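You operate a simulated robot arm through the tools that you are given. There is no shell and no other tool.

You are at the controls of a simulated robot arm. One attempt, no reset.

Task
Set the controls near the top of the film bench. At the end: the film gate is set to shut; the lens dial is turned to 36x; the focus dial is turned to 6; the blue memory card from the top of the film bench stands on top of the green folder (marked "Plan"); whatever was shut is shut again. Leave all else as you found it, and nothing knocked over.

It is judged by the outcome, as a careful person would: the job done as asked, and still so three seconds after it is handed in. It fails if anything else is knocked over, pushed out of place, dropped, spilled or broken.

Robot
A 6-joint arm with a two-finger parallel gripper, fixed in place. Base frame: the origin is on the floor under the middle of its stand, x ahead of it, y to its left, z up; the work surface is at about z = 0.85. Readings come in m, degrees, newtons and seconds.
With the tool pointing down near the work surface it reaches from about 0.26 to 0.68 m from the base axis. Its first joint turns from -66.0 to 66.0 degrees. Payload 2.9 kg.
The tool frame sits at the grasp point between the pads (the TCP): z along the fingers, y along the line on which they close. The tips reach 0.03 m beyond it. The gripper opens to 0.11 m. The fingers are 0.02 m wide and 0.01 m thick; the gripper's body (0.048 by 0.112 m) begins 0.055 m behind the TCP.
Orientation is that of the tool frame in the base frame, as [roll, pitch, yaw] about the fixed x, y, z axes, in that order (R = Rz(yaw) Ry(pitch) Rx(roll)). With the fingers straight down and closing along the base's y, the tool's x points along the base's -x, its y along +y and its z along -z.

Tools
- The arm moves only by the tool play_rows. Its argument "commands" is a list of rows, each a list of 2 entries, a list of its own where there are three numbers: the shift along the tool's x, y, z in cm, then the turn, a rotation vector about the tool's x, y, z in degrees. In form: [[[dx, dy, dz], [wx, wy, wz]], ...]. A call has 1 to 20 rows; each row shifts and turns the commanded pose from where the row before left it, along the tool's axes as they then stand. "hand" is the gripper command, from -1 (fully open) to 1 (shut), values between in proportion, set as the call begins (left out, the last holds). Each row takes 0.2 s and may step no farther than 0.05 m and 8.6 degrees from the row before; otherwise, or with a gripper value out of range, the whole call is refused. Where a pose cannot be reached the arm comes as near as it can. A force on the tool above 40 N (or 10 N above the force at the start of the call, whichever is more), or a blocked arm, ends the call early, and 0.2 s more pass. The fingers move at their own pace (about 0.108 m/s each) and stop on an object; they squeeze with about 22 N. The grip force told is the motor's: it shows also when the fingers shut on nothing. Time passes only in rows, and 0.2 s behind the last, so rows that do not move let the fingers close. It gives the time, the measured TCP pose, the force on the tool (base axes), the opening and the grip force at its end, in the units of the frame above (readings bear some noise), with the torque about the TCP (base axes, N m) and any sound that the robot's microphone picked up.
- Cameras (640 x 400 px; columns grow to the right, rows downward): "scene" is fixed at [0.0684, 0.4241, 1.3906]; the picture's right is [-0.83, -0.56, 0.00], its down [-0.30, 0.44, -0.85] and it looks along [0.47, -0.70, -0.53] (base axes); focal length 342 px, centre (320, 200). "wrist" rides on the gripper at [0.072, 0.017, -0.103] in the tool frame; the picture's right is [-0.23, 0.97, 0.00], its down [-0.76, -0.18, -0.62] and it looks along [-0.61, -0.14, 0.78] (tool axes); focal length 222 px, centre (320, 200). There is no depth. A picture from a camera that has moved, and an enlarged one, comes with that camera's place and axes in the base frame and with its lens.
- capture(camera): a new picture of that camera. The clock stands still meanwhile.
- inspect(camera, box): a new picture of the part [left, top, right, bottom] of that camera's present view, enlarged. The clock stands still meanwhile.
- finish_job(): hands the job in; it is judged then, once.

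Places have to be worked out from the pictures, the camera data and where the tool is seen. Open the gripper and draw the arm clear of the work before you hand the job in, unless the task says otherwise.

The tools are called after ">>>" by a JSON object that holds its "fn" and its "kwargs". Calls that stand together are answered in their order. play_rows: Moves the arm, as the interface text tells. Its arguments: {"type":"object","properties":{"commands":{"type":"array"},"hand":{"type":"number"}},"required":["commands"]} The other tools are called the same way: capture (camera) takes a picture; inspect (camera, box) takes an enlarged picture of a part of a camera's view; finish_job () hands the job in.

At the start:

```text
t: 0.0
ee_pos: [0.4649, 0.1259, 1.1955]
tcp_rot: [-179.9, -0.1, 179.9]
wrist_force: [-0.5, -0.5, -0.1]
wrist_torque: [0.01, 0.02, 0.01]
width: 0.1101
grip_force: 0.0
```

scene: 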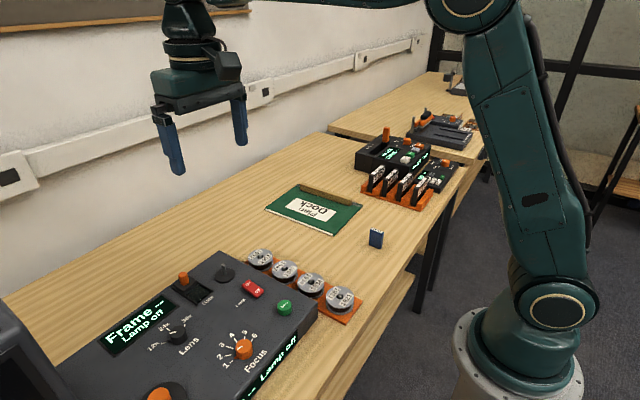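
wrist: 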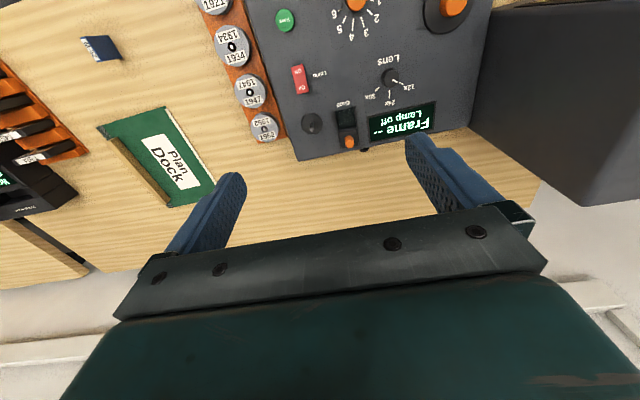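

I'll start by looking at the bench and controls closely in both cameras before moving anything.

>>> {"fn": "inspect", "kwargs": {"camera": "scene", "box": [60, 230, 380, 400]}}

>>> {"fn": "inspect", "kwargs": {"camera": "scene", "box": [250, 110, 490, 260]}}

>>> {"fn": "inspect", "kwargs": {"camera": "wrist", "box": [200, 0, 500, 187]}}

>>> {"fn": "inspect", "kwargs": {"camera": "wrist", "box": [0, 0, 280, 240]}}

```text
2.00 times, centred on (220, 315) of scene
camera zoom: at [0.0684, 0.4241, 1.3906], right [-0.83, -0.56, 0.0], down [-0.3, 0.44, -0.85], along [0.47, -0.7, -0.53], focal length 683 px, centre (520, -30)
```

zoom: 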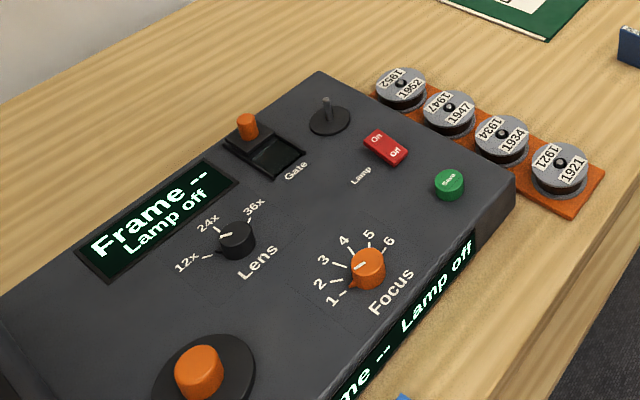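

```text
2.67 times, centred on (370, 185) of scene
camera zoom: at [0.0684, 0.4241, 1.3906], right [-0.83, -0.56, 0.0], down [-0.3, 0.44, -0.85], along [0.47, -0.7, -0.53], focal length 911 px, centre (187, 240)
```

zoom: 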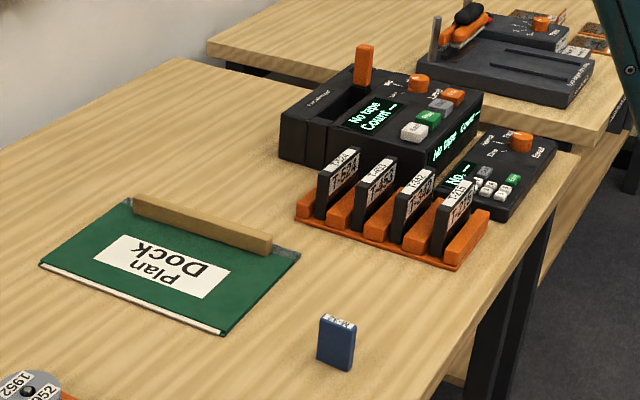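

```text
2.13 times, centred on (350, 94) of wrist
camera zoom: at [0.3933, 0.1416, 1.2987], right [0.23, 0.97, 0.0], down [0.76, -0.18, 0.62], along [0.61, -0.14, -0.78], focal length 474 px, centre (256, 427)
```

zoom: 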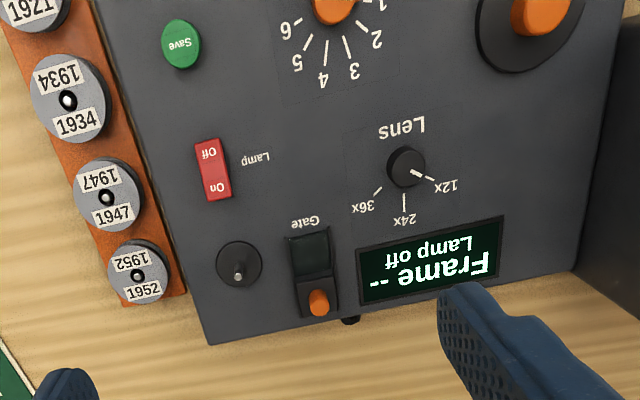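

```text
1.67 times, centred on (140, 120) of wrist
camera zoom: at [0.3933, 0.1416, 1.2987], right [0.23, 0.97, 0.0], down [0.76, -0.18, 0.62], along [0.61, -0.14, -0.78], focal length 370 px, centre (620, 333)
```

zoom: 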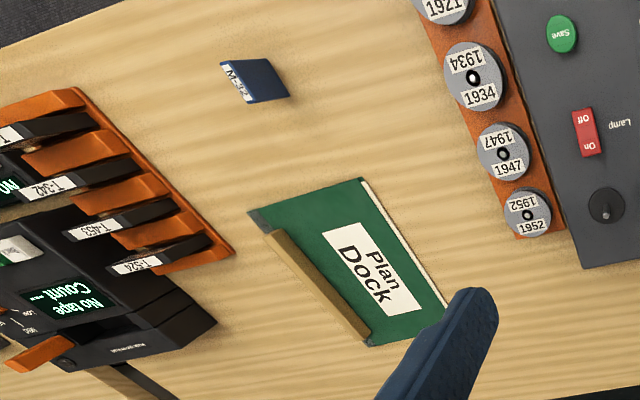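

The console (gate, lens, focus) sits to the left at y≈0.15–0.25, the blue card near (0.34,-0.21), the green folder near (0.55,-0.23). I'll zoom in on each detail before moving.

>>> {"fn": "inspect", "kwargs": {"camera": "wrist", "box": [280, 90, 440, 190]}}

>>> {"fn": "inspect", "kwargs": {"camera": "scene", "box": [120, 300, 280, 400]}}

>>> {"fn": "inspect", "kwargs": {"camera": "scene", "box": [150, 250, 250, 312]}}

>>> {"fn": "inspect", "kwargs": {"camera": "wrist", "box": [320, 0, 480, 100]}}

```text
4.00 times, centred on (360, 140) of wrist
camera zoom: at [0.3933, 0.1416, 1.2987], right [0.23, 0.97, 0.0], down [0.76, -0.18, 0.62], along [0.61, -0.14, -0.78], focal length 888 px, centre (160, 440)
```

zoom: 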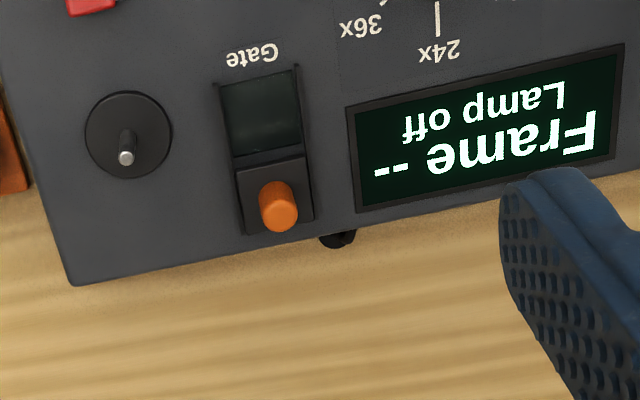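

```text
4.00 times, centred on (200, 350) of scene
camera zoom: at [0.0684, 0.4241, 1.3906], right [-0.83, -0.56, 0.0], down [-0.3, 0.44, -0.85], along [0.47, -0.7, -0.53], focal length 1366 px, centre (800, -400)
```

zoom: 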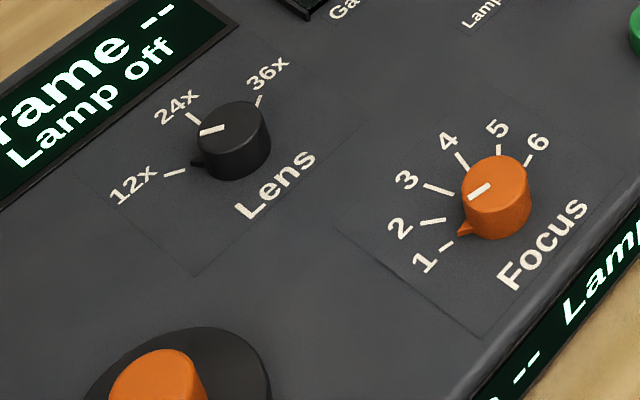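

```text
6.40 times, centred on (200, 281) of scene
camera zoom: at [0.0684, 0.4241, 1.3906], right [-0.83, -0.56, 0.0], down [-0.3, 0.44, -0.85], along [0.47, -0.7, -0.53], focal length 2186 px, centre (1088, -318)
```

zoom: 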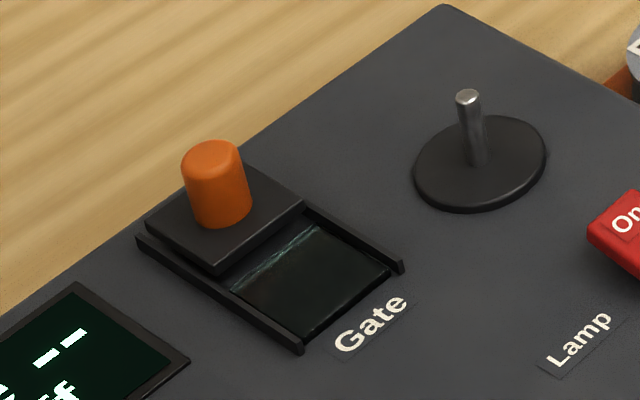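

```text
4.00 times, centred on (400, 50) of wrist
camera zoom: at [0.3933, 0.1416, 1.2987], right [0.23, 0.97, 0.0], down [0.76, -0.18, 0.62], along [0.61, -0.14, -0.78], focal length 888 px, centre (0, 800)
```

zoom: 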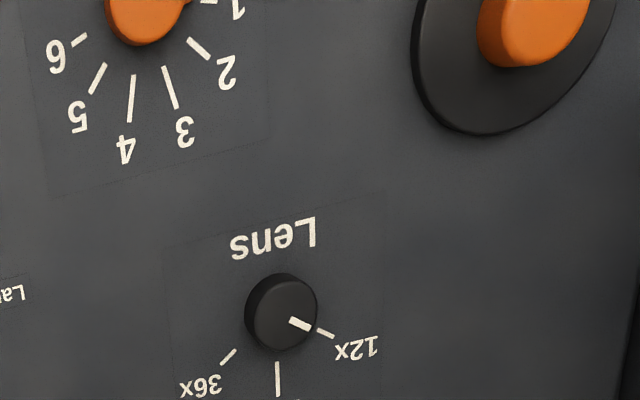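

The gate is a sliding cover (now at the far, open end with its window uncovered); the lens is at 12x and focus at 1. I'll draw the arm back and left so the wrist camera sees the whole console.

>>> {"fn": "play_rows", "kwargs": {"commands": [[[3, 2, 0], [0, 0, 0]], [[3, 2, 0], [0, 0, 0]], [[3, 2, 0], [0, 0, 0]], [[3, 1, 0], [0, 0, 0]], [[0, 0, 0], [0, 0, 0]]]}}

>>> {"fn": "capture", "kwargs": {"camera": "wrist"}}

>>> {"fn": "capture", "kwargs": {"camera": "scene"}}

```text
t: 1.2
ee_pos: [0.3435, 0.1971, 1.197]
tcp_rot: [-179.9, 0.0, 180.0]
wrist_force: [0.0, -0.3, 0.4]
wrist_torque: [0.02, 0.06, 0.02]
width: 0.1098
grip_force: 0.1
```

```text
taken
camera wrist: at [0.2707, 0.2121, 1.2996], right [0.23, 0.97, 0.0], down [0.76, -0.18, 0.62], along [0.61, -0.14, -0.78], focal length 222 px, centre (320, 200)
```

wrist: 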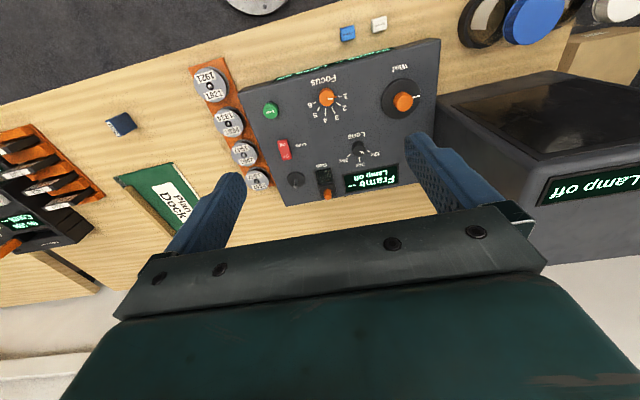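

```text
taken
```

scene: 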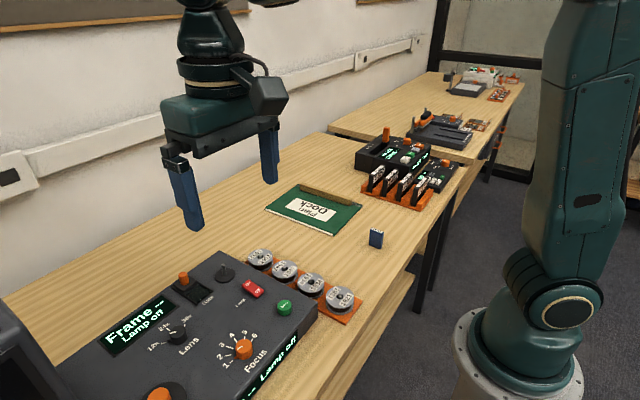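

There's a second small blue object near the console's front edge; I must work out which one is the memory card. Zooming in.

>>> {"fn": "inspect", "kwargs": {"camera": "wrist", "box": [310, 0, 470, 100]}}

>>> {"fn": "inspect", "kwargs": {"camera": "wrist", "box": [70, 90, 230, 190]}}

>>> {"fn": "inspect", "kwargs": {"camera": "scene", "box": [340, 210, 420, 260]}}

>>> {"fn": "inspect", "kwargs": {"camera": "wrist", "box": [230, 60, 410, 190]}}

```text
4.00 times, centred on (390, 50) of wrist
camera zoom: at [0.2707, 0.2121, 1.2996], right [0.23, 0.97, 0.0], down [0.76, -0.18, 0.62], along [0.61, -0.14, -0.78], focal length 888 px, centre (40, 800)
```

zoom: 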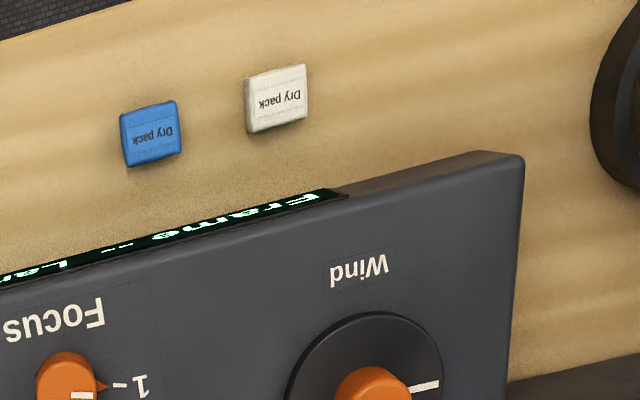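

```text
4.00 times, centred on (150, 140) of wrist
camera zoom: at [0.2707, 0.2121, 1.2996], right [0.23, 0.97, 0.0], down [0.76, -0.18, 0.62], along [0.61, -0.14, -0.78], focal length 888 px, centre (1000, 440)
```

zoom: 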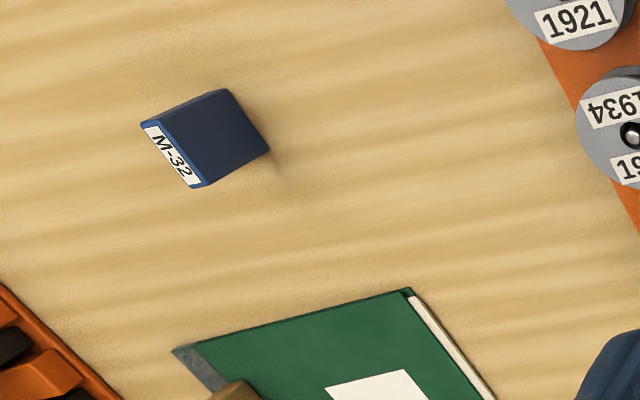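

```text
8.00 times, centred on (380, 235) of scene
camera zoom: at [0.0684, 0.4241, 1.3906], right [-0.83, -0.56, 0.0], down [-0.3, 0.44, -0.85], along [0.47, -0.7, -0.53], focal length 2733 px, centre (-160, -80)
```

zoom: 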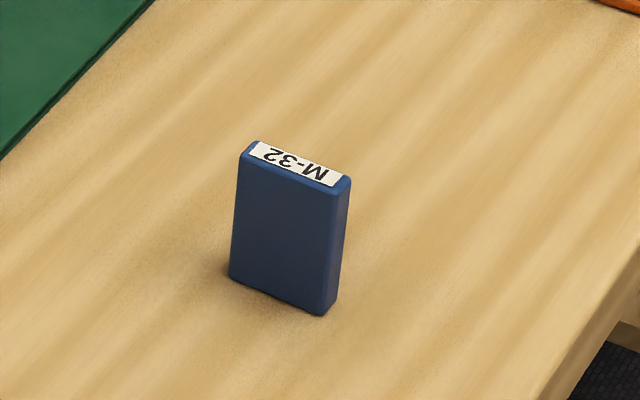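

```text
3.08 times, centred on (320, 125) of wrist
camera zoom: at [0.2707, 0.2121, 1.2996], right [0.23, 0.97, 0.0], down [0.76, -0.18, 0.62], along [0.61, -0.14, -0.78], focal length 684 px, centre (320, 431)
```

zoom: 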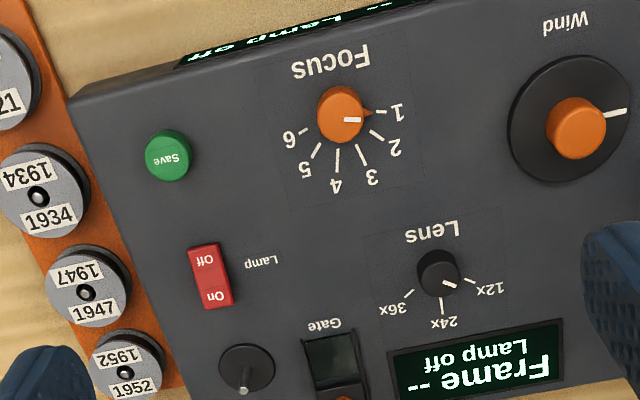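

The M-32 card (standing, blue) is the memory card; the other blue item is just a "Dry pack". Rough triangulation puts the lens knob near (0.50,0.245) with its top around z≈0.85; I'll descend partly above it with a narrower gripper to measure from closer.

>>> {"fn": "play_rows", "kwargs": {"commands": [[[-2.5, 0.8, 2.5], [0, 0, 0]], [[-2.5, 0.8, 2.5], [0, 0, 0]], [[-2.5, 0.8, 2.5], [0, 0, 0]], [[-2.5, 0.8, 2.5], [0, 0, 0]], [[-2.5, 0.8, 2.5], [0, 0, 0]], [[0, 0, 0], [0, 0, 0]]], "hand": 0.1}}

>>> {"fn": "capture", "kwargs": {"camera": "wrist"}}

>>> {"fn": "capture", "kwargs": {"camera": "scene"}}

```text
t: 2.6
ee_pos: [0.4693, 0.2342, 1.0712]
tcp_rot: [180.0, 0.0, -179.9]
wrist_force: [-0.4, -0.1, -0.8]
wrist_torque: [0.0, 0.01, 0.03]
width: 0.0496
grip_force: 0.1
```

```text
taken
camera wrist: at [0.3972, 0.2511, 1.1739], right [0.23, 0.97, 0.0], down [0.76, -0.18, 0.62], along [0.61, -0.14, -0.78], focal length 222 px, centre (320, 200)
```

wrist: 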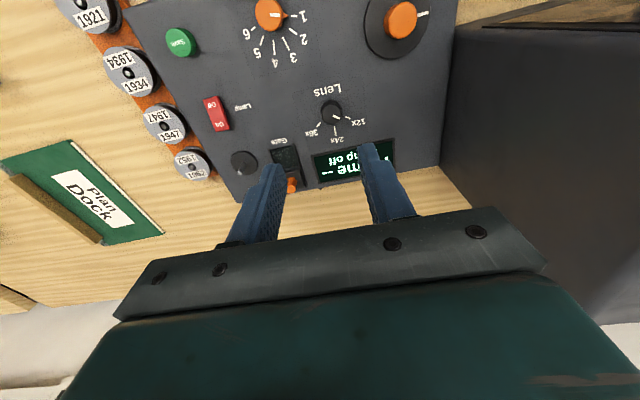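

```text
taken
```

scene: 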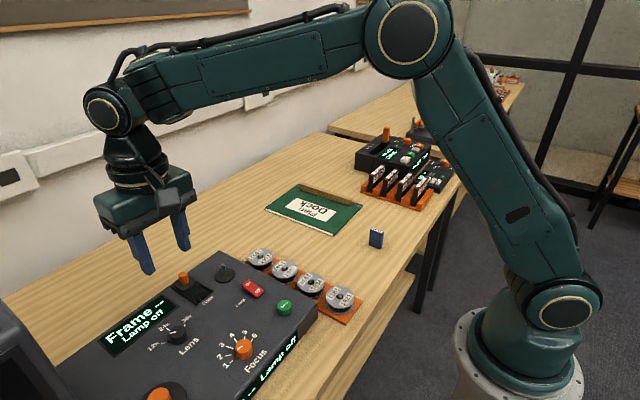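

Now closer; I'll zoom in to read dial centres and tick directions precisely.

>>> {"fn": "inspect", "kwargs": {"camera": "wrist", "box": [220, 0, 380, 100]}}

>>> {"fn": "inspect", "kwargs": {"camera": "wrist", "box": [270, 80, 400, 160]}}

>>> {"fn": "inspect", "kwargs": {"camera": "wrist", "box": [200, 130, 328, 210]}}

```text
4.00 times, centred on (300, 50) of wrist
camera zoom: at [0.3972, 0.2511, 1.1739], right [0.23, 0.97, 0.0], down [0.76, -0.18, 0.62], along [0.61, -0.14, -0.78], focal length 888 px, centre (400, 800)
```

zoom: 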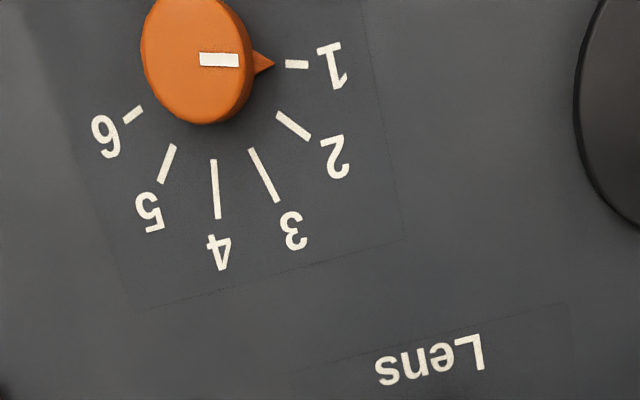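

```text
4.92 times, centred on (335, 120) of wrist
camera zoom: at [0.3972, 0.2511, 1.1739], right [0.23, 0.97, 0.0], down [0.76, -0.18, 0.62], along [0.61, -0.14, -0.78], focal length 1094 px, centre (246, 594)
```

zoom: 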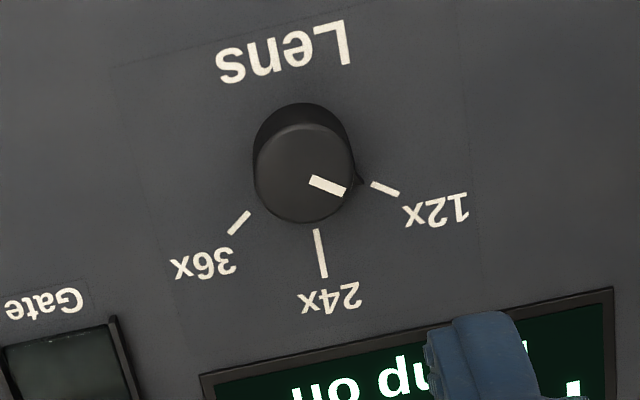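

```text
5.00 times, centred on (264, 170) of wrist
camera zoom: at [0.3972, 0.2511, 1.1739], right [0.23, 0.97, 0.0], down [0.76, -0.18, 0.62], along [0.61, -0.14, -0.78], focal length 1111 px, centre (600, 350)
```

zoom: 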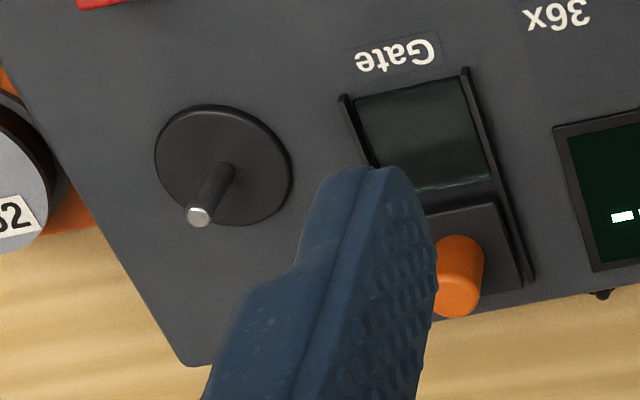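

Triangulation: lens knob centre ≈ (0.497,0.2445), top z≈0.864, ∅≈28 mm, pointer at 12x ≈ +55° from base x and 36x ≈ −55°; console is nearly square to the base. I'll drop to about 10 cm above the knob top to check alignment (it should appear at column 320, row ≈127).

>>> {"fn": "play_rows", "kwargs": {"commands": [[[-0.7, 0.25, 2.8], [0, 0, 0]], [[-0.7, 0.25, 2.8], [0, 0, 0]], [[-0.7, 0.25, 2.8], [0, 0, 0]], [[-0.7, 0.25, 2.7], [0, 0, 0]], [[0, 0, 0], [0, 0, 0]]]}}

>>> {"fn": "capture", "kwargs": {"camera": "wrist"}}

>>> {"fn": "inspect", "kwargs": {"camera": "wrist", "box": [256, 80, 384, 160]}}

>>> {"fn": "capture", "kwargs": {"camera": "scene"}}

```text
t: 3.8
ee_pos: [0.4989, 0.2465, 0.9598]
tcp_rot: [-180.0, 0.0, 180.0]
wrist_force: [-0.1, 0.3, 0.5]
wrist_torque: [-0.02, 0.0, 0.0]
width: 0.0493
grip_force: 0.0
```

```text
taken
camera wrist: at [0.4264, 0.2624, 1.0626], right [0.23, 0.97, 0.0], down [0.76, -0.18, 0.62], along [0.61, -0.14, -0.78], focal length 222 px, centre (320, 200)
```

wrist: 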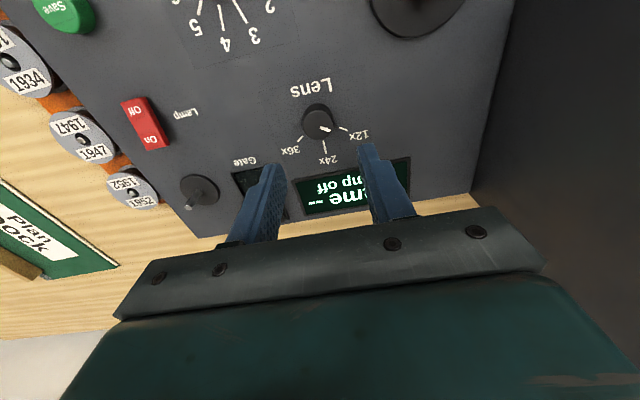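

```text
5.00 times, centred on (320, 120) of wrist
camera zoom: at [0.4264, 0.2624, 1.0626], right [0.23, 0.97, 0.0], down [0.76, -0.18, 0.62], along [0.61, -0.14, -0.78], focal length 1111 px, centre (320, 600)
```

zoom: 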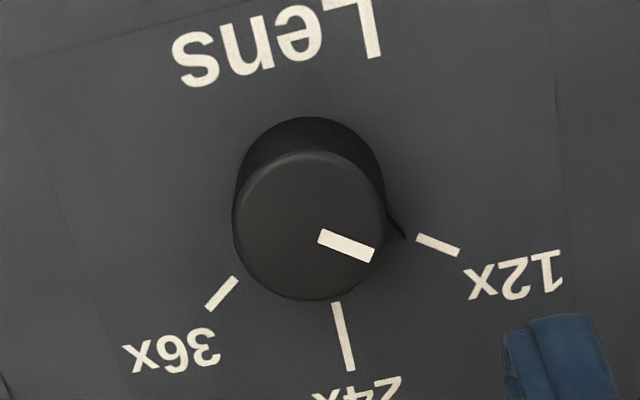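

```text
taken
```

scene: 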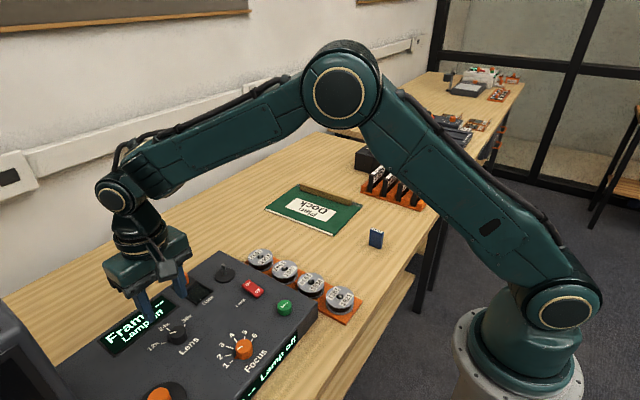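

Knob centre resolves to (0.496,0.244), top z≈0.863, console surface ≈0.843. I'll centre over it, turn the gripper +54° so the jaws close square to the pointer, and lower to just above the knob top for a check.

>>> {"fn": "play_rows", "kwargs": {"commands": [[[0.23, -0.13, 0], [0, 0, 0]], [[0, 0, 0], [0, 0, -7.7]], [[0, 0, 0], [0, 0, -7.7]], [[0, 0, 0], [0, 0, -7.7]], [[0, 0, 0], [0, 0, -7.7]], [[0, 0, 0], [0, 0, -7.7]], [[0, 0, 0], [0, 0, -7.7]], [[0, 0, 0], [0, 0, -7.8]], [[0, 0, 2], [0, 0, 0]], [[0, 0, 2], [0, 0, 0]], [[0, 0, 0], [0, 0, 0]]]}}

>>> {"fn": "capture", "kwargs": {"camera": "wrist"}}

>>> {"fn": "inspect", "kwargs": {"camera": "scene", "box": [90, 220, 290, 345]}}

```text
t: 6.2
ee_pos: [0.4963, 0.2449, 0.9201]
tcp_rot: [-180.0, 0.0, -125.9]
wrist_force: [0.9, -0.3, -0.4]
wrist_torque: [0.03, -0.01, 0.0]
width: 0.0496
grip_force: 0.0
```

```text
taken
camera wrist: at [0.4407, 0.1947, 1.0219], right [-0.65, 0.76, 0.0], down [0.59, 0.51, 0.62], along [0.47, 0.41, -0.78], focal length 222 px, centre (320, 200)
```

wrist: 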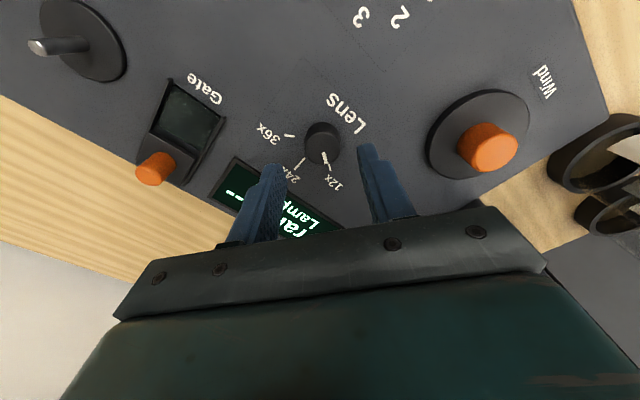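

```text
3.20 times, centred on (190, 282) of scene
camera zoom: at [0.0684, 0.4241, 1.3906], right [-0.83, -0.56, 0.0], down [-0.3, 0.44, -0.85], along [0.47, -0.7, -0.53], focal length 1093 px, centre (736, -64)
```

zoom: 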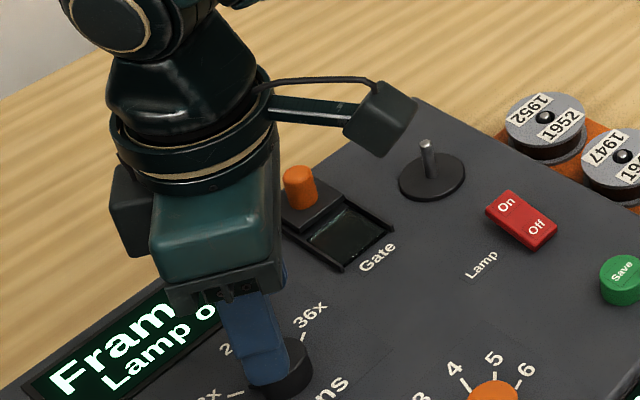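

The knob is centred in column ≈322 and sits between the jaws. I'll lower to z≈0.878 (tips ≈5 mm above the console) and close gently on the knob.

>>> {"fn": "play_rows", "kwargs": {"commands": [[[0, 0, 1.5], [0, 0, 0]], [[0, 0, 1.5], [0, 0, 0]], [[0, 0, 0.6], [0, 0, 0]], [[0, 0, 0.6], [0, 0, 0]], [[0, 0, 0], [0, 0, 0]]]}}

>>> {"fn": "capture", "kwargs": {"camera": "wrist"}}

>>> {"fn": "inspect", "kwargs": {"camera": "scene", "box": [90, 240, 290, 365]}}

```text
t: 7.4
ee_pos: [0.4959, 0.2427, 0.8803]
tcp_rot: [180.0, 0.2, -126.0]
wrist_force: [-9.2, -5.4, 26.8]
wrist_torque: [0.03, 0.74, 0.0]
width: 0.0494
grip_force: 0.0
```

```text
taken
camera wrist: at [0.4399, 0.1946, 0.9825], right [-0.65, 0.76, 0.0], down [0.59, 0.51, 0.62], along [0.47, 0.41, -0.78], focal length 222 px, centre (320, 200)
```

wrist: 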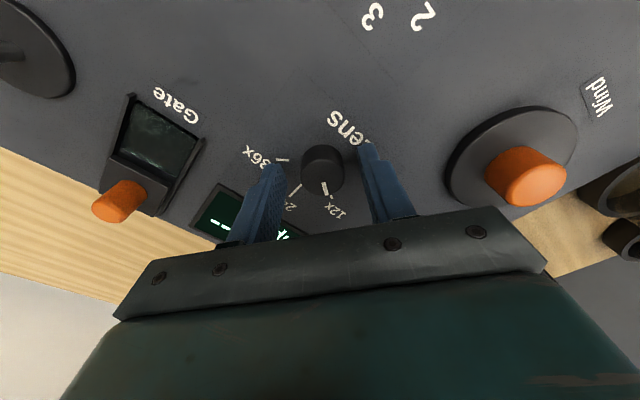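

```text
3.20 times, centred on (190, 302) of scene
camera zoom: at [0.0678, 0.4238, 1.3907], right [-0.83, -0.56, 0.0], down [-0.3, 0.44, -0.85], along [0.47, -0.7, -0.53], focal length 1093 px, centre (736, -128)
```

zoom: 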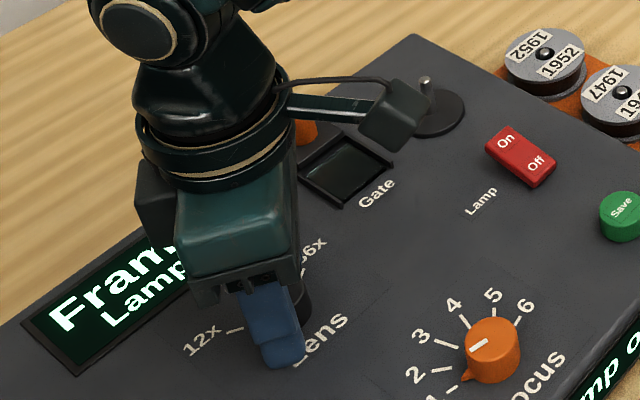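

Force of ~27 N upward: the fingertips have touched the console at tip z≈0.850, so the surface is about 0.850 rather than 0.843. I'll back up ~6 mm to unload.

>>> {"fn": "play_rows", "kwargs": {"commands": [[[0, 0, -0.6], [0, 0, 0]], [[0, 0, 0], [0, 0, 0]]]}}

>>> {"fn": "inspect", "kwargs": {"camera": "wrist", "box": [240, 120, 400, 220]}}

>>> {"fn": "capture", "kwargs": {"camera": "scene"}}

```text
t: 8.0
ee_pos: [0.4965, 0.244, 0.8823]
tcp_rot: [180.0, 0.0, -125.9]
wrist_force: [0.4, 0.8, -0.7]
wrist_torque: [0.01, 0.0, 0.0]
width: 0.0492
grip_force: 0.0
```

```text
4.00 times, centred on (320, 170) of wrist
camera zoom: at [0.4399, 0.1948, 0.9856], right [-0.65, 0.76, 0.0], down [0.59, 0.51, 0.62], along [0.47, 0.41, -0.78], focal length 888 px, centre (320, 320)
```

zoom: 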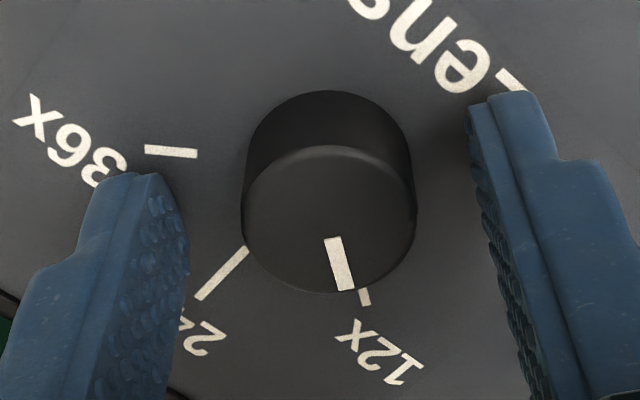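

```text
taken
```

scene: 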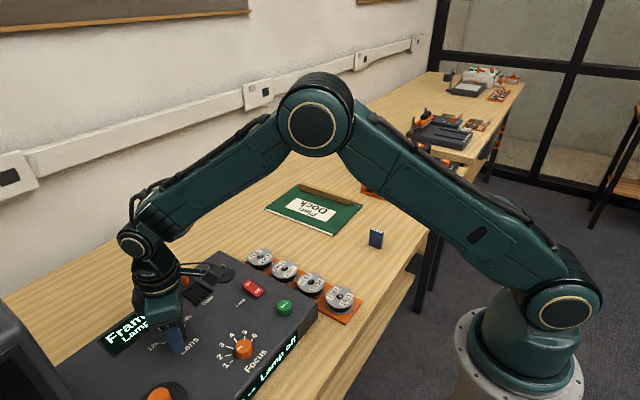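

Now free of contact at z≈0.882 with the knob between the pads. Closing on the knob.

>>> {"fn": "play_rows", "kwargs": {"commands": [[[0, 0, 0], [0, 0, 0]], [[0, 0, 0], [0, 0, 0]], [[0, 0, 0], [0, 0, 0]]], "hand": 1}}

>>> {"fn": "inspect", "kwargs": {"camera": "wrist", "box": [240, 120, 400, 220]}}

```text
t: 8.8
ee_pos: [0.4948, 0.2444, 0.8834]
tcp_rot: [179.9, -0.1, -125.8]
wrist_force: [-9.9, 7.7, -2.8]
wrist_torque: [0.26, 0.25, 0.02]
width: 0.0275
grip_force: 45.3
```

```text
4.00 times, centred on (320, 170) of wrist
camera zoom: at [0.4393, 0.1955, 0.9859], right [-0.66, 0.75, 0.0], down [0.59, 0.51, 0.62], along [0.47, 0.41, -0.78], focal length 888 px, centre (320, 320)
```

zoom: 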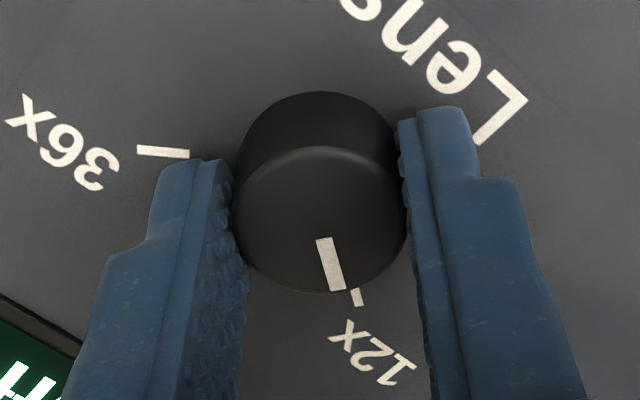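

Gripped at 27.5 mm, but a ~12 N side load along +tool y shows I'm about 1 mm off centre; I'll shift +1 mm in tool y to relieve it.

>>> {"fn": "play_rows", "kwargs": {"commands": [[[0, 0.1, 0], [0, 0, 0]], [[0, 0, 0], [0, 0, 0]]]}}

```text
t: 9.4
ee_pos: [0.496, 0.2444, 0.8839]
tcp_rot: [179.9, 0.0, -125.9]
wrist_force: [-6.2, 9.5, -5.5]
wrist_torque: [0.0, 0.39, 0.03]
width: 0.0271
grip_force: 44.4
```

Side load remains modest. I'll try a first small turn (tool z +, i.e. clockwise seen from above) and watch the torque and pointer.

>>> {"fn": "play_rows", "kwargs": {"commands": [[[0, 0, 0], [0, 0, 5]], [[0, 0, 0], [0, 0, 5]], [[0, 0, 0], [0, 0, 5]], [[0, 0, 0], [0, 0, 5]], [[0, 0, 0], [0, 0, 0]]]}}

>>> {"fn": "inspect", "kwargs": {"camera": "wrist", "box": [240, 120, 400, 220]}}

```text
t: 10.6
ee_pos: [0.4942, 0.2453, 0.8829]
tcp_rot: [-180.0, -0.1, -146.0]
wrist_force: [-6.1, 11.4, -14.9]
wrist_torque: [0.34, 0.09, -0.02]
width: 0.0272
grip_force: 44.2
```

```text
4.00 times, centred on (320, 170) of wrist
camera zoom: at [0.4257, 0.218, 0.9859], right [-0.36, 0.93, 0.0], down [0.73, 0.28, 0.62], along [0.58, 0.22, -0.78], focal length 888 px, centre (320, 320)
```

zoom: 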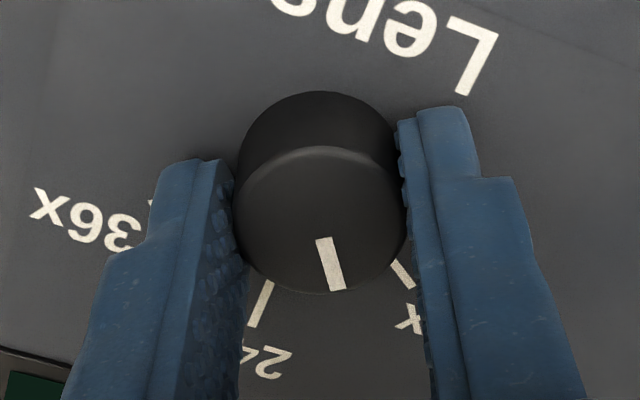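

The knob follows the gripper (pointer moved 20°). I'll trim position slightly (+1.2 mm tool y, 1 mm down) to unload the side force and continue turning.

>>> {"fn": "play_rows", "kwargs": {"commands": [[[0, 0.12, 0.1], [0, 0, 0]], [[0, 0, 0], [0, 0, 6]], [[0, 0, 0], [0, 0, 6]], [[0, 0, 0], [0, 0, 6]], [[0, 0, 0], [0, 0, 6]], [[0, 0, 0], [0, 0, 6]], [[0, 0, 0], [0, 0, 0]]]}}

>>> {"fn": "inspect", "kwargs": {"camera": "wrist", "box": [240, 120, 400, 220]}}

```text
t: 12.2
ee_pos: [0.4946, 0.2442, 0.8826]
tcp_rot: [-180.0, -0.1, -176.3]
wrist_force: [-2.6, -5.7, -3.7]
wrist_torque: [-0.23, 0.45, 0.01]
width: 0.0272
grip_force: 44.5
```

```text
4.00 times, centred on (320, 170) of wrist
camera zoom: at [0.4216, 0.2566, 0.9858], right [0.16, 0.99, 0.0], down [0.77, -0.13, 0.62], along [0.61, -0.1, -0.78], focal length 888 px, centre (320, 320)
```

zoom: 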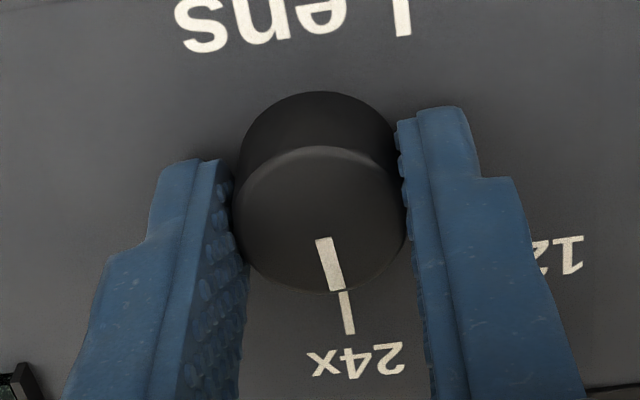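

Pointer is nearing 24x after 50°; comparing tick position in the jaw view (12x tick sat at ≈(355,289)) the spacing is ≈55°, so 60° remain. Continuing toward 36x.

>>> {"fn": "play_rows", "kwargs": {"commands": [[[0, 0, 0], [0, 0, 6]], [[0, 0, 0], [0, 0, 6]], [[0, 0, 0], [0, 0, 6]], [[0, 0, 0], [0, 0, 6]], [[0, 0, 0], [0, 0, 6]], [[0, 0, 0], [0, 0, 6]], [[0, 0, 0], [0, 0, 6]], [[0, 0, 0], [0, 0, 6]], [[0, 0, 0], [0, 0, 0]]]}}

>>> {"fn": "inspect", "kwargs": {"camera": "wrist", "box": [240, 120, 400, 220]}}

```text
t: 14.2
ee_pos: [0.4951, 0.246, 0.8829]
tcp_rot: [179.9, 0.0, 135.9]
wrist_force: [-3.9, -13.3, 4.3]
wrist_torque: [-0.37, 0.17, 0.04]
width: 0.0273
grip_force: 44.4
```

```text
4.00 times, centred on (320, 170) of wrist
camera zoom: at [0.4549, 0.3073, 0.9858], right [0.84, 0.54, 0.0], down [0.42, -0.66, 0.62], along [0.34, -0.52, -0.78], focal length 888 px, centre (320, 320)
```

zoom: 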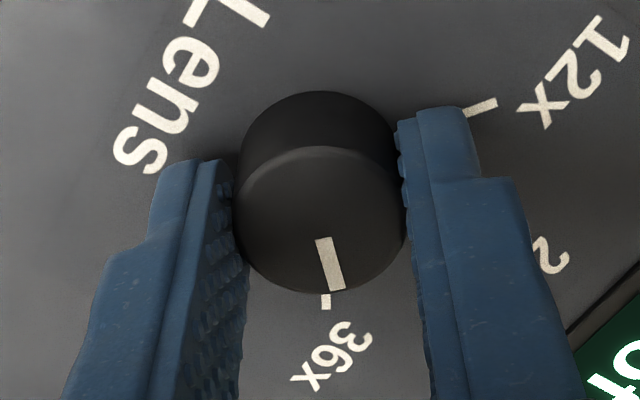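

98° done; the 36x tick needs about 12° more to sit where the 12x tick did. Small trim and continue.

>>> {"fn": "play_rows", "kwargs": {"commands": [[[-0.05, -0.06, 0], [0, 0, 0]], [[0, 0, 0], [0, 0, 6]], [[0, 0, 0], [0, 0, 6]], [[0, 0, 0], [0, 0, 0]]]}}

>>> {"fn": "inspect", "kwargs": {"camera": "wrist", "box": [240, 120, 400, 220]}}

```text
t: 15.2
ee_pos: [0.4954, 0.2447, 0.8832]
tcp_rot: [179.9, -0.1, 124.0]
wrist_force: [0.1, -1.2, -2.8]
wrist_torque: [0.05, -0.03, 0.0]
width: 0.0273
grip_force: 44.7
```

```text
4.00 times, centred on (320, 170) of wrist
camera zoom: at [0.4685, 0.3141, 0.9859], right [0.93, 0.36, 0.0], down [0.28, -0.73, 0.62], along [0.22, -0.58, -0.78], focal length 888 px, centre (320, 320)
```

zoom: 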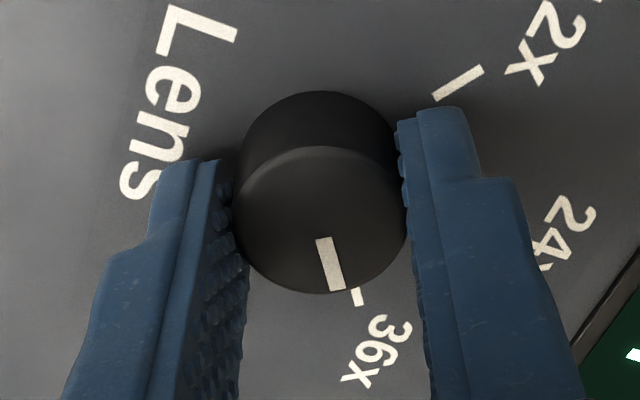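

The 36x tick now sits exactly where the 12x tick was at the start, so the turn is a true 110°. Releasing and lifting to check.

>>> {"fn": "play_rows", "kwargs": {"commands": [[[0, 0, 0], [0, 0, 0]], [[0, 0, 0], [0, 0, 0]], [[0, 0, 0], [0, 0, 0]]], "hand": 0.1}}

>>> {"fn": "play_rows", "kwargs": {"commands": [[[0, 0, -2], [0, 0, 0]], [[0, 0, -3], [0, 0, 0]], [[0, 0, -3], [0, 0, 0]], [[0, 0, 0], [0, 0, 0]]]}}

>>> {"fn": "inspect", "kwargs": {"camera": "wrist", "box": [240, 70, 400, 170]}}

>>> {"fn": "inspect", "kwargs": {"camera": "scene", "box": [90, 250, 290, 375]}}

```text
t: 16.0
ee_pos: [0.4949, 0.2456, 0.883]
tcp_rot: [-180.0, 0.0, 123.9]
wrist_force: [1.1, -0.3, -1.4]
wrist_torque: [-0.03, 0.02, -0.01]
width: 0.0496
grip_force: 0.0
```

```text
t: 17.0
ee_pos: [0.4937, 0.2452, 0.9638]
tcp_rot: [179.9, 0.1, 124.0]
wrist_force: [0.9, -0.7, -0.5]
wrist_torque: [0.0, 0.0, 0.0]
width: 0.0495
grip_force: 0.1
```

```text
4.00 times, centred on (320, 120) of wrist
camera zoom: at [0.4684, 0.3142, 1.0668], right [0.93, 0.36, 0.0], down [0.28, -0.73, 0.62], along [0.22, -0.58, -0.78], focal length 888 px, centre (320, 520)
```

zoom: 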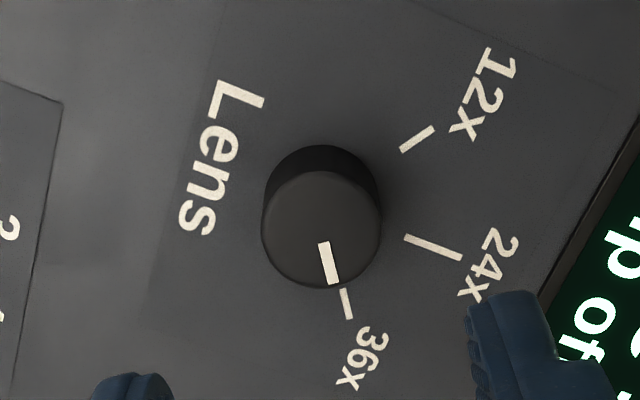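

```text
3.20 times, centred on (190, 312) of scene
camera zoom: at [0.0684, 0.4241, 1.3906], right [-0.83, -0.56, 0.0], down [-0.3, 0.44, -0.85], along [0.47, -0.7, -0.53], focal length 1093 px, centre (736, -160)
```

zoom: 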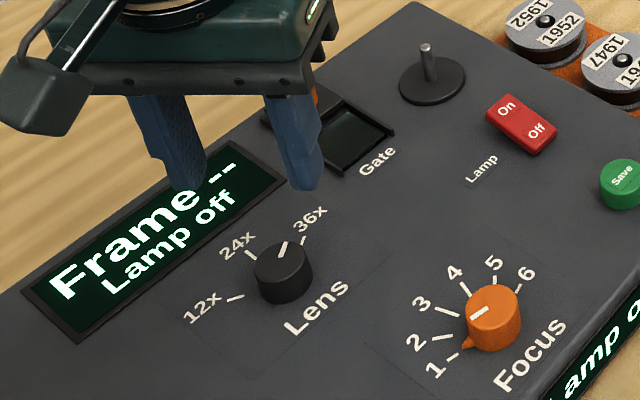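

Lens now reads 36x and nothing else moved. Next the focus knob at ≈(0.378,0.200): I'll translate over it and swing the gripper back to yaw ≈250° so the jaws close roughly square to its pointer (at "1").

>>> {"fn": "play_rows", "kwargs": {"commands": [[[0.91, -4.07, 0], [0, 0, 0]], [[0.91, -4.07, 0], [0, 0, 0]], [[0.92, -4.06, 0], [0, 0, 0]], [[0, 0, 0], [0, 0, -7.9]], [[0, 0, 0], [0, 0, -7.9]], [[0, 0, 0], [0, 0, -7.9]], [[0, 0, 0], [0, 0, -7.9]], [[0, 0, 0], [0, 0, -7.9]], [[0, 0, 0], [0, 0, -7.9]], [[0, 0, 0], [0, 0, -7.9]], [[0, 0, 0], [0, 0, -7.9]], [[0, 0, 0], [0, 0, -7.9]], [[0, 0, 0], [0, 0, -7.9]], [[0, 0, 0], [0, 0, -7.9]], [[0, 0, 0], [0, 0, -7.9]], [[0, 0, 0], [0, 0, -7.9]], [[0, 0, 0], [0, 0, -7.9]], [[0, 0, 0], [0, 0, -7.7]], [[0, 0, 0], [0, 0, -7.7]], [[0, 0, 0], [0, 0, 0]]]}}

>>> {"fn": "capture", "kwargs": {"camera": "wrist"}}

>>> {"fn": "inspect", "kwargs": {"camera": "wrist", "box": [240, 70, 400, 170]}}

>>> {"fn": "capture", "kwargs": {"camera": "scene"}}

```text
t: 21.2
ee_pos: [0.3782, 0.1991, 0.9632]
tcp_rot: [180.0, 0.0, -109.8]
wrist_force: [0.3, -0.4, -0.2]
wrist_torque: [0.01, -0.02, -0.02]
width: 0.0497
grip_force: 0.1
```

```text
taken
camera wrist: at [0.3379, 0.1361, 1.0656], right [-0.84, 0.55, 0.0], down [0.43, 0.66, 0.62], along [0.34, 0.52, -0.78], focal length 222 px, centre (320, 200)
```

wrist: 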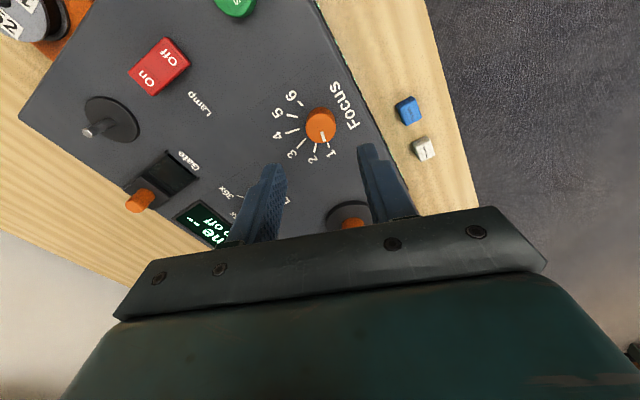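

```text
4.00 times, centred on (320, 120) of wrist
camera zoom: at [0.3379, 0.1361, 1.0656], right [-0.84, 0.55, 0.0], down [0.43, 0.66, 0.62], along [0.34, 0.52, -0.78], focal length 888 px, centre (320, 520)
```

zoom: 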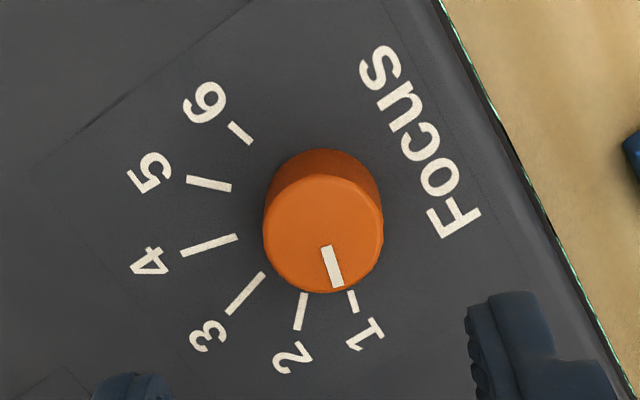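

```text
taken
```

scene: 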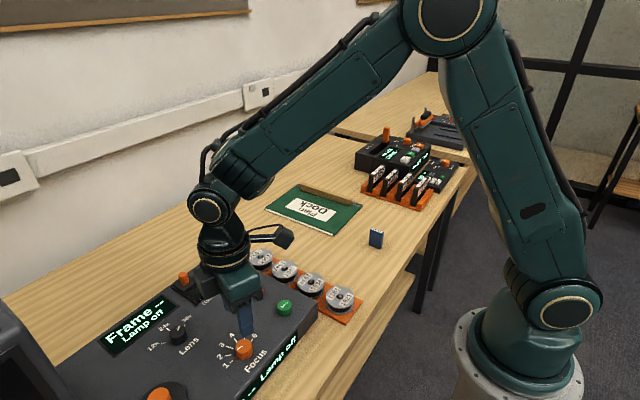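

The focus knob is centred within ~1 mm (col 323 in zoom). I'll trim 0.7 mm toward +y, go down 8 cm to the same height used on the lens knob, then check.

>>> {"fn": "play_rows", "kwargs": {"commands": [[[-0.07, 0.02, 0], [0, 0, 0]], [[0, 0, 3], [0, 0, 0]], [[0, 0, 2.5], [0, 0, 0]], [[0, 0, 1.5], [0, 0, 0]], [[0, 0, 1], [0, 0, 0]], [[0, 0, 0], [0, 0, 0]]]}}

>>> {"fn": "inspect", "kwargs": {"camera": "wrist", "box": [240, 120, 400, 220]}}

```text
t: 22.6
ee_pos: [0.3774, 0.1995, 0.8822]
tcp_rot: [-180.0, 0.0, -109.9]
wrist_force: [0.8, -0.4, 0.2]
wrist_torque: [0.02, 0.03, -0.01]
width: 0.0496
grip_force: 0.0
```

```text
4.00 times, centred on (320, 170) of wrist
camera zoom: at [0.3373, 0.1366, 0.9856], right [-0.84, 0.55, 0.0], down [0.43, 0.66, 0.62], along [0.34, 0.52, -0.78], focal length 888 px, centre (320, 320)
```

zoom: 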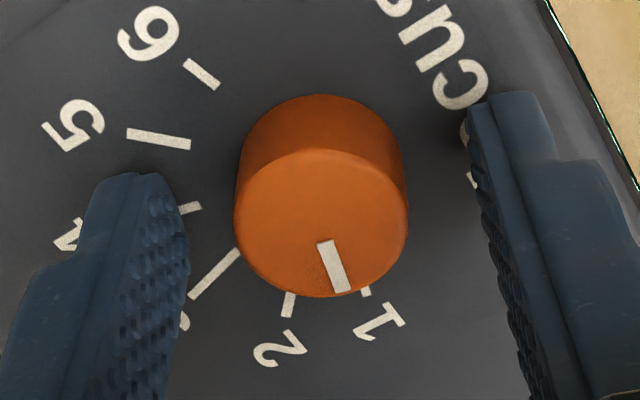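

Free of contact and the knob is centred. Closing on it.

>>> {"fn": "play_rows", "kwargs": {"commands": [[[0, 0, 0], [0, 0, 0]], [[0, 0, 0], [0, 0, 0]], [[0, 0, 0], [0, 0, 0]]], "hand": 1}}

>>> {"fn": "inspect", "kwargs": {"camera": "wrist", "box": [240, 120, 400, 220]}}

```text
t: 23.4
ee_pos: [0.3774, 0.1994, 0.8827]
tcp_rot: [180.0, 0.0, -110.0]
wrist_force: [1.6, -0.2, -3.5]
wrist_torque: [0.06, -0.06, 0.0]
width: 0.0272
grip_force: 45.2
```

```text
4.00 times, centred on (320, 170) of wrist
camera zoom: at [0.3373, 0.1366, 0.9857], right [-0.84, 0.55, 0.0], down [0.43, 0.66, 0.62], along [0.34, 0.52, -0.78], focal length 888 px, centre (320, 320)
```

zoom: 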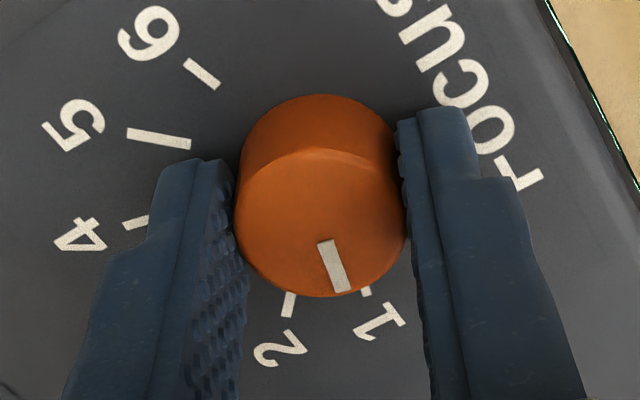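

Well centred with almost no side load. Turning clockwise 75° first, then checking.

>>> {"fn": "play_rows", "kwargs": {"commands": [[[0, 0, 0], [0, 0, 5]], [[0, 0, 0], [0, 0, 7]], [[0, 0, 0], [0, 0, 7]], [[0, 0, 0], [0, 0, 7]], [[0, 0, 0], [0, 0, 7]], [[0, 0, 0], [0, 0, 7]], [[0, 0, 0], [0, 0, 7]], [[0, 0, 0], [0, 0, 7]], [[0, 0, 0], [0, 0, 7]], [[0, 0, 0], [0, 0, 7]], [[0, 0, 0], [0, 0, 7]], [[0, 0, 0], [0, 0, 0]]]}}

>>> {"fn": "inspect", "kwargs": {"camera": "wrist", "box": [240, 120, 400, 220]}}

```text
t: 26.0
ee_pos: [0.3769, 0.2001, 0.882]
tcp_rot: [-180.0, -0.1, 174.9]
wrist_force: [-11.8, 2.9, 3.0]
wrist_torque: [0.04, 0.22, 0.01]
width: 0.0275
grip_force: 45.2
```

```text
4.00 times, centred on (320, 170) of wrist
camera zoom: at [0.3071, 0.2228, 0.9858], right [0.31, 0.95, 0.0], down [0.74, -0.24, 0.62], along [0.59, -0.19, -0.78], focal length 888 px, centre (320, 320)
```

zoom: 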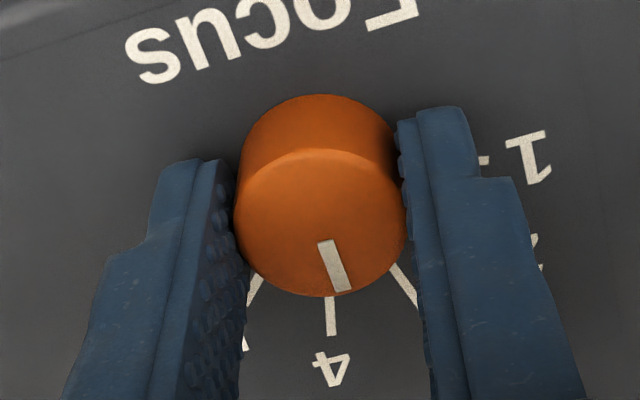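

At 75° the pointer is midway between 3 and 4, as expected for 30° spacing. Small trim, then the remaining 75°.

>>> {"fn": "play_rows", "kwargs": {"commands": [[[0.06, 0, 0], [0, 0, 0]], [[0, 0, 0], [0, 0, 7]], [[0, 0, 0], [0, 0, 7]], [[0, 0, 0], [0, 0, 7]], [[0, 0, 0], [0, 0, 7]], [[0, 0, 0], [0, 0, 7]], [[0, 0, 0], [0, 0, 7]], [[0, 0, 0], [0, 0, 7]], [[0, 0, 0], [0, 0, 7]], [[0, 0, 0], [0, 0, 7]], [[0, 0, 0], [0, 0, 7]], [[0, 0, 0], [0, 0, 0]]]}}

>>> {"fn": "inspect", "kwargs": {"camera": "wrist", "box": [240, 120, 400, 220]}}

```text
t: 28.6
ee_pos: [0.3776, 0.2005, 0.8829]
tcp_rot: [179.9, 0.0, 104.9]
wrist_force: [-0.9, 9.8, 0.4]
wrist_torque: [-0.11, -0.24, -0.02]
width: 0.0275
grip_force: 45.2
```

```text
4.00 times, centred on (320, 170) of wrist
camera zoom: at [0.3755, 0.2743, 0.9858], right [1.0, 0.03, 0.0], down [0.02, -0.78, 0.62], along [0.02, -0.62, -0.78], focal length 888 px, centre (320, 320)
```

zoom: 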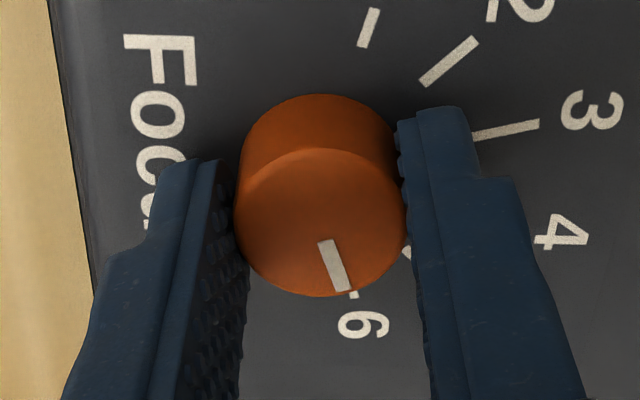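

At 145° the 6-tick is at (355,295) versus the reference (367,291); 5° more completes the 150°.

>>> {"fn": "play_rows", "kwargs": {"commands": [[[0, 0, 0], [0, 0, 5]], [[0, 0, 0], [0, 0, 0]]]}}

>>> {"fn": "inspect", "kwargs": {"camera": "wrist", "box": [240, 120, 400, 220]}}

```text
t: 29.2
ee_pos: [0.3782, 0.1999, 0.8829]
tcp_rot: [179.9, 0.0, 100.0]
wrist_force: [0.1, 14.8, 7.0]
wrist_torque: [0.02, 0.0, -0.03]
width: 0.0273
grip_force: 45.2
```

```text
4.00 times, centred on (320, 170) of wrist
camera zoom: at [0.3819, 0.2741, 0.9858], right [1.0, -0.05, 0.0], down [-0.04, -0.78, 0.62], along [-0.03, -0.62, -0.78], focal length 888 px, centre (320, 320)
```

zoom: 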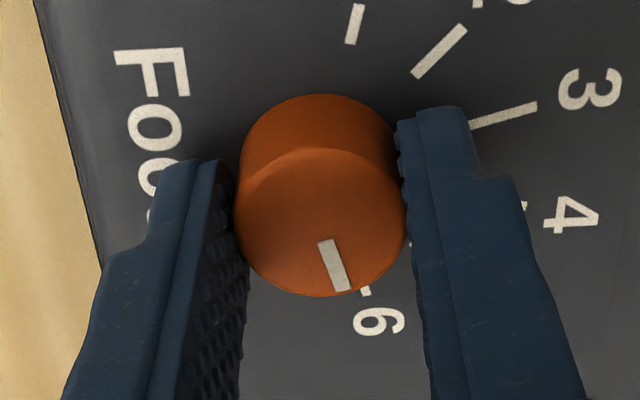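

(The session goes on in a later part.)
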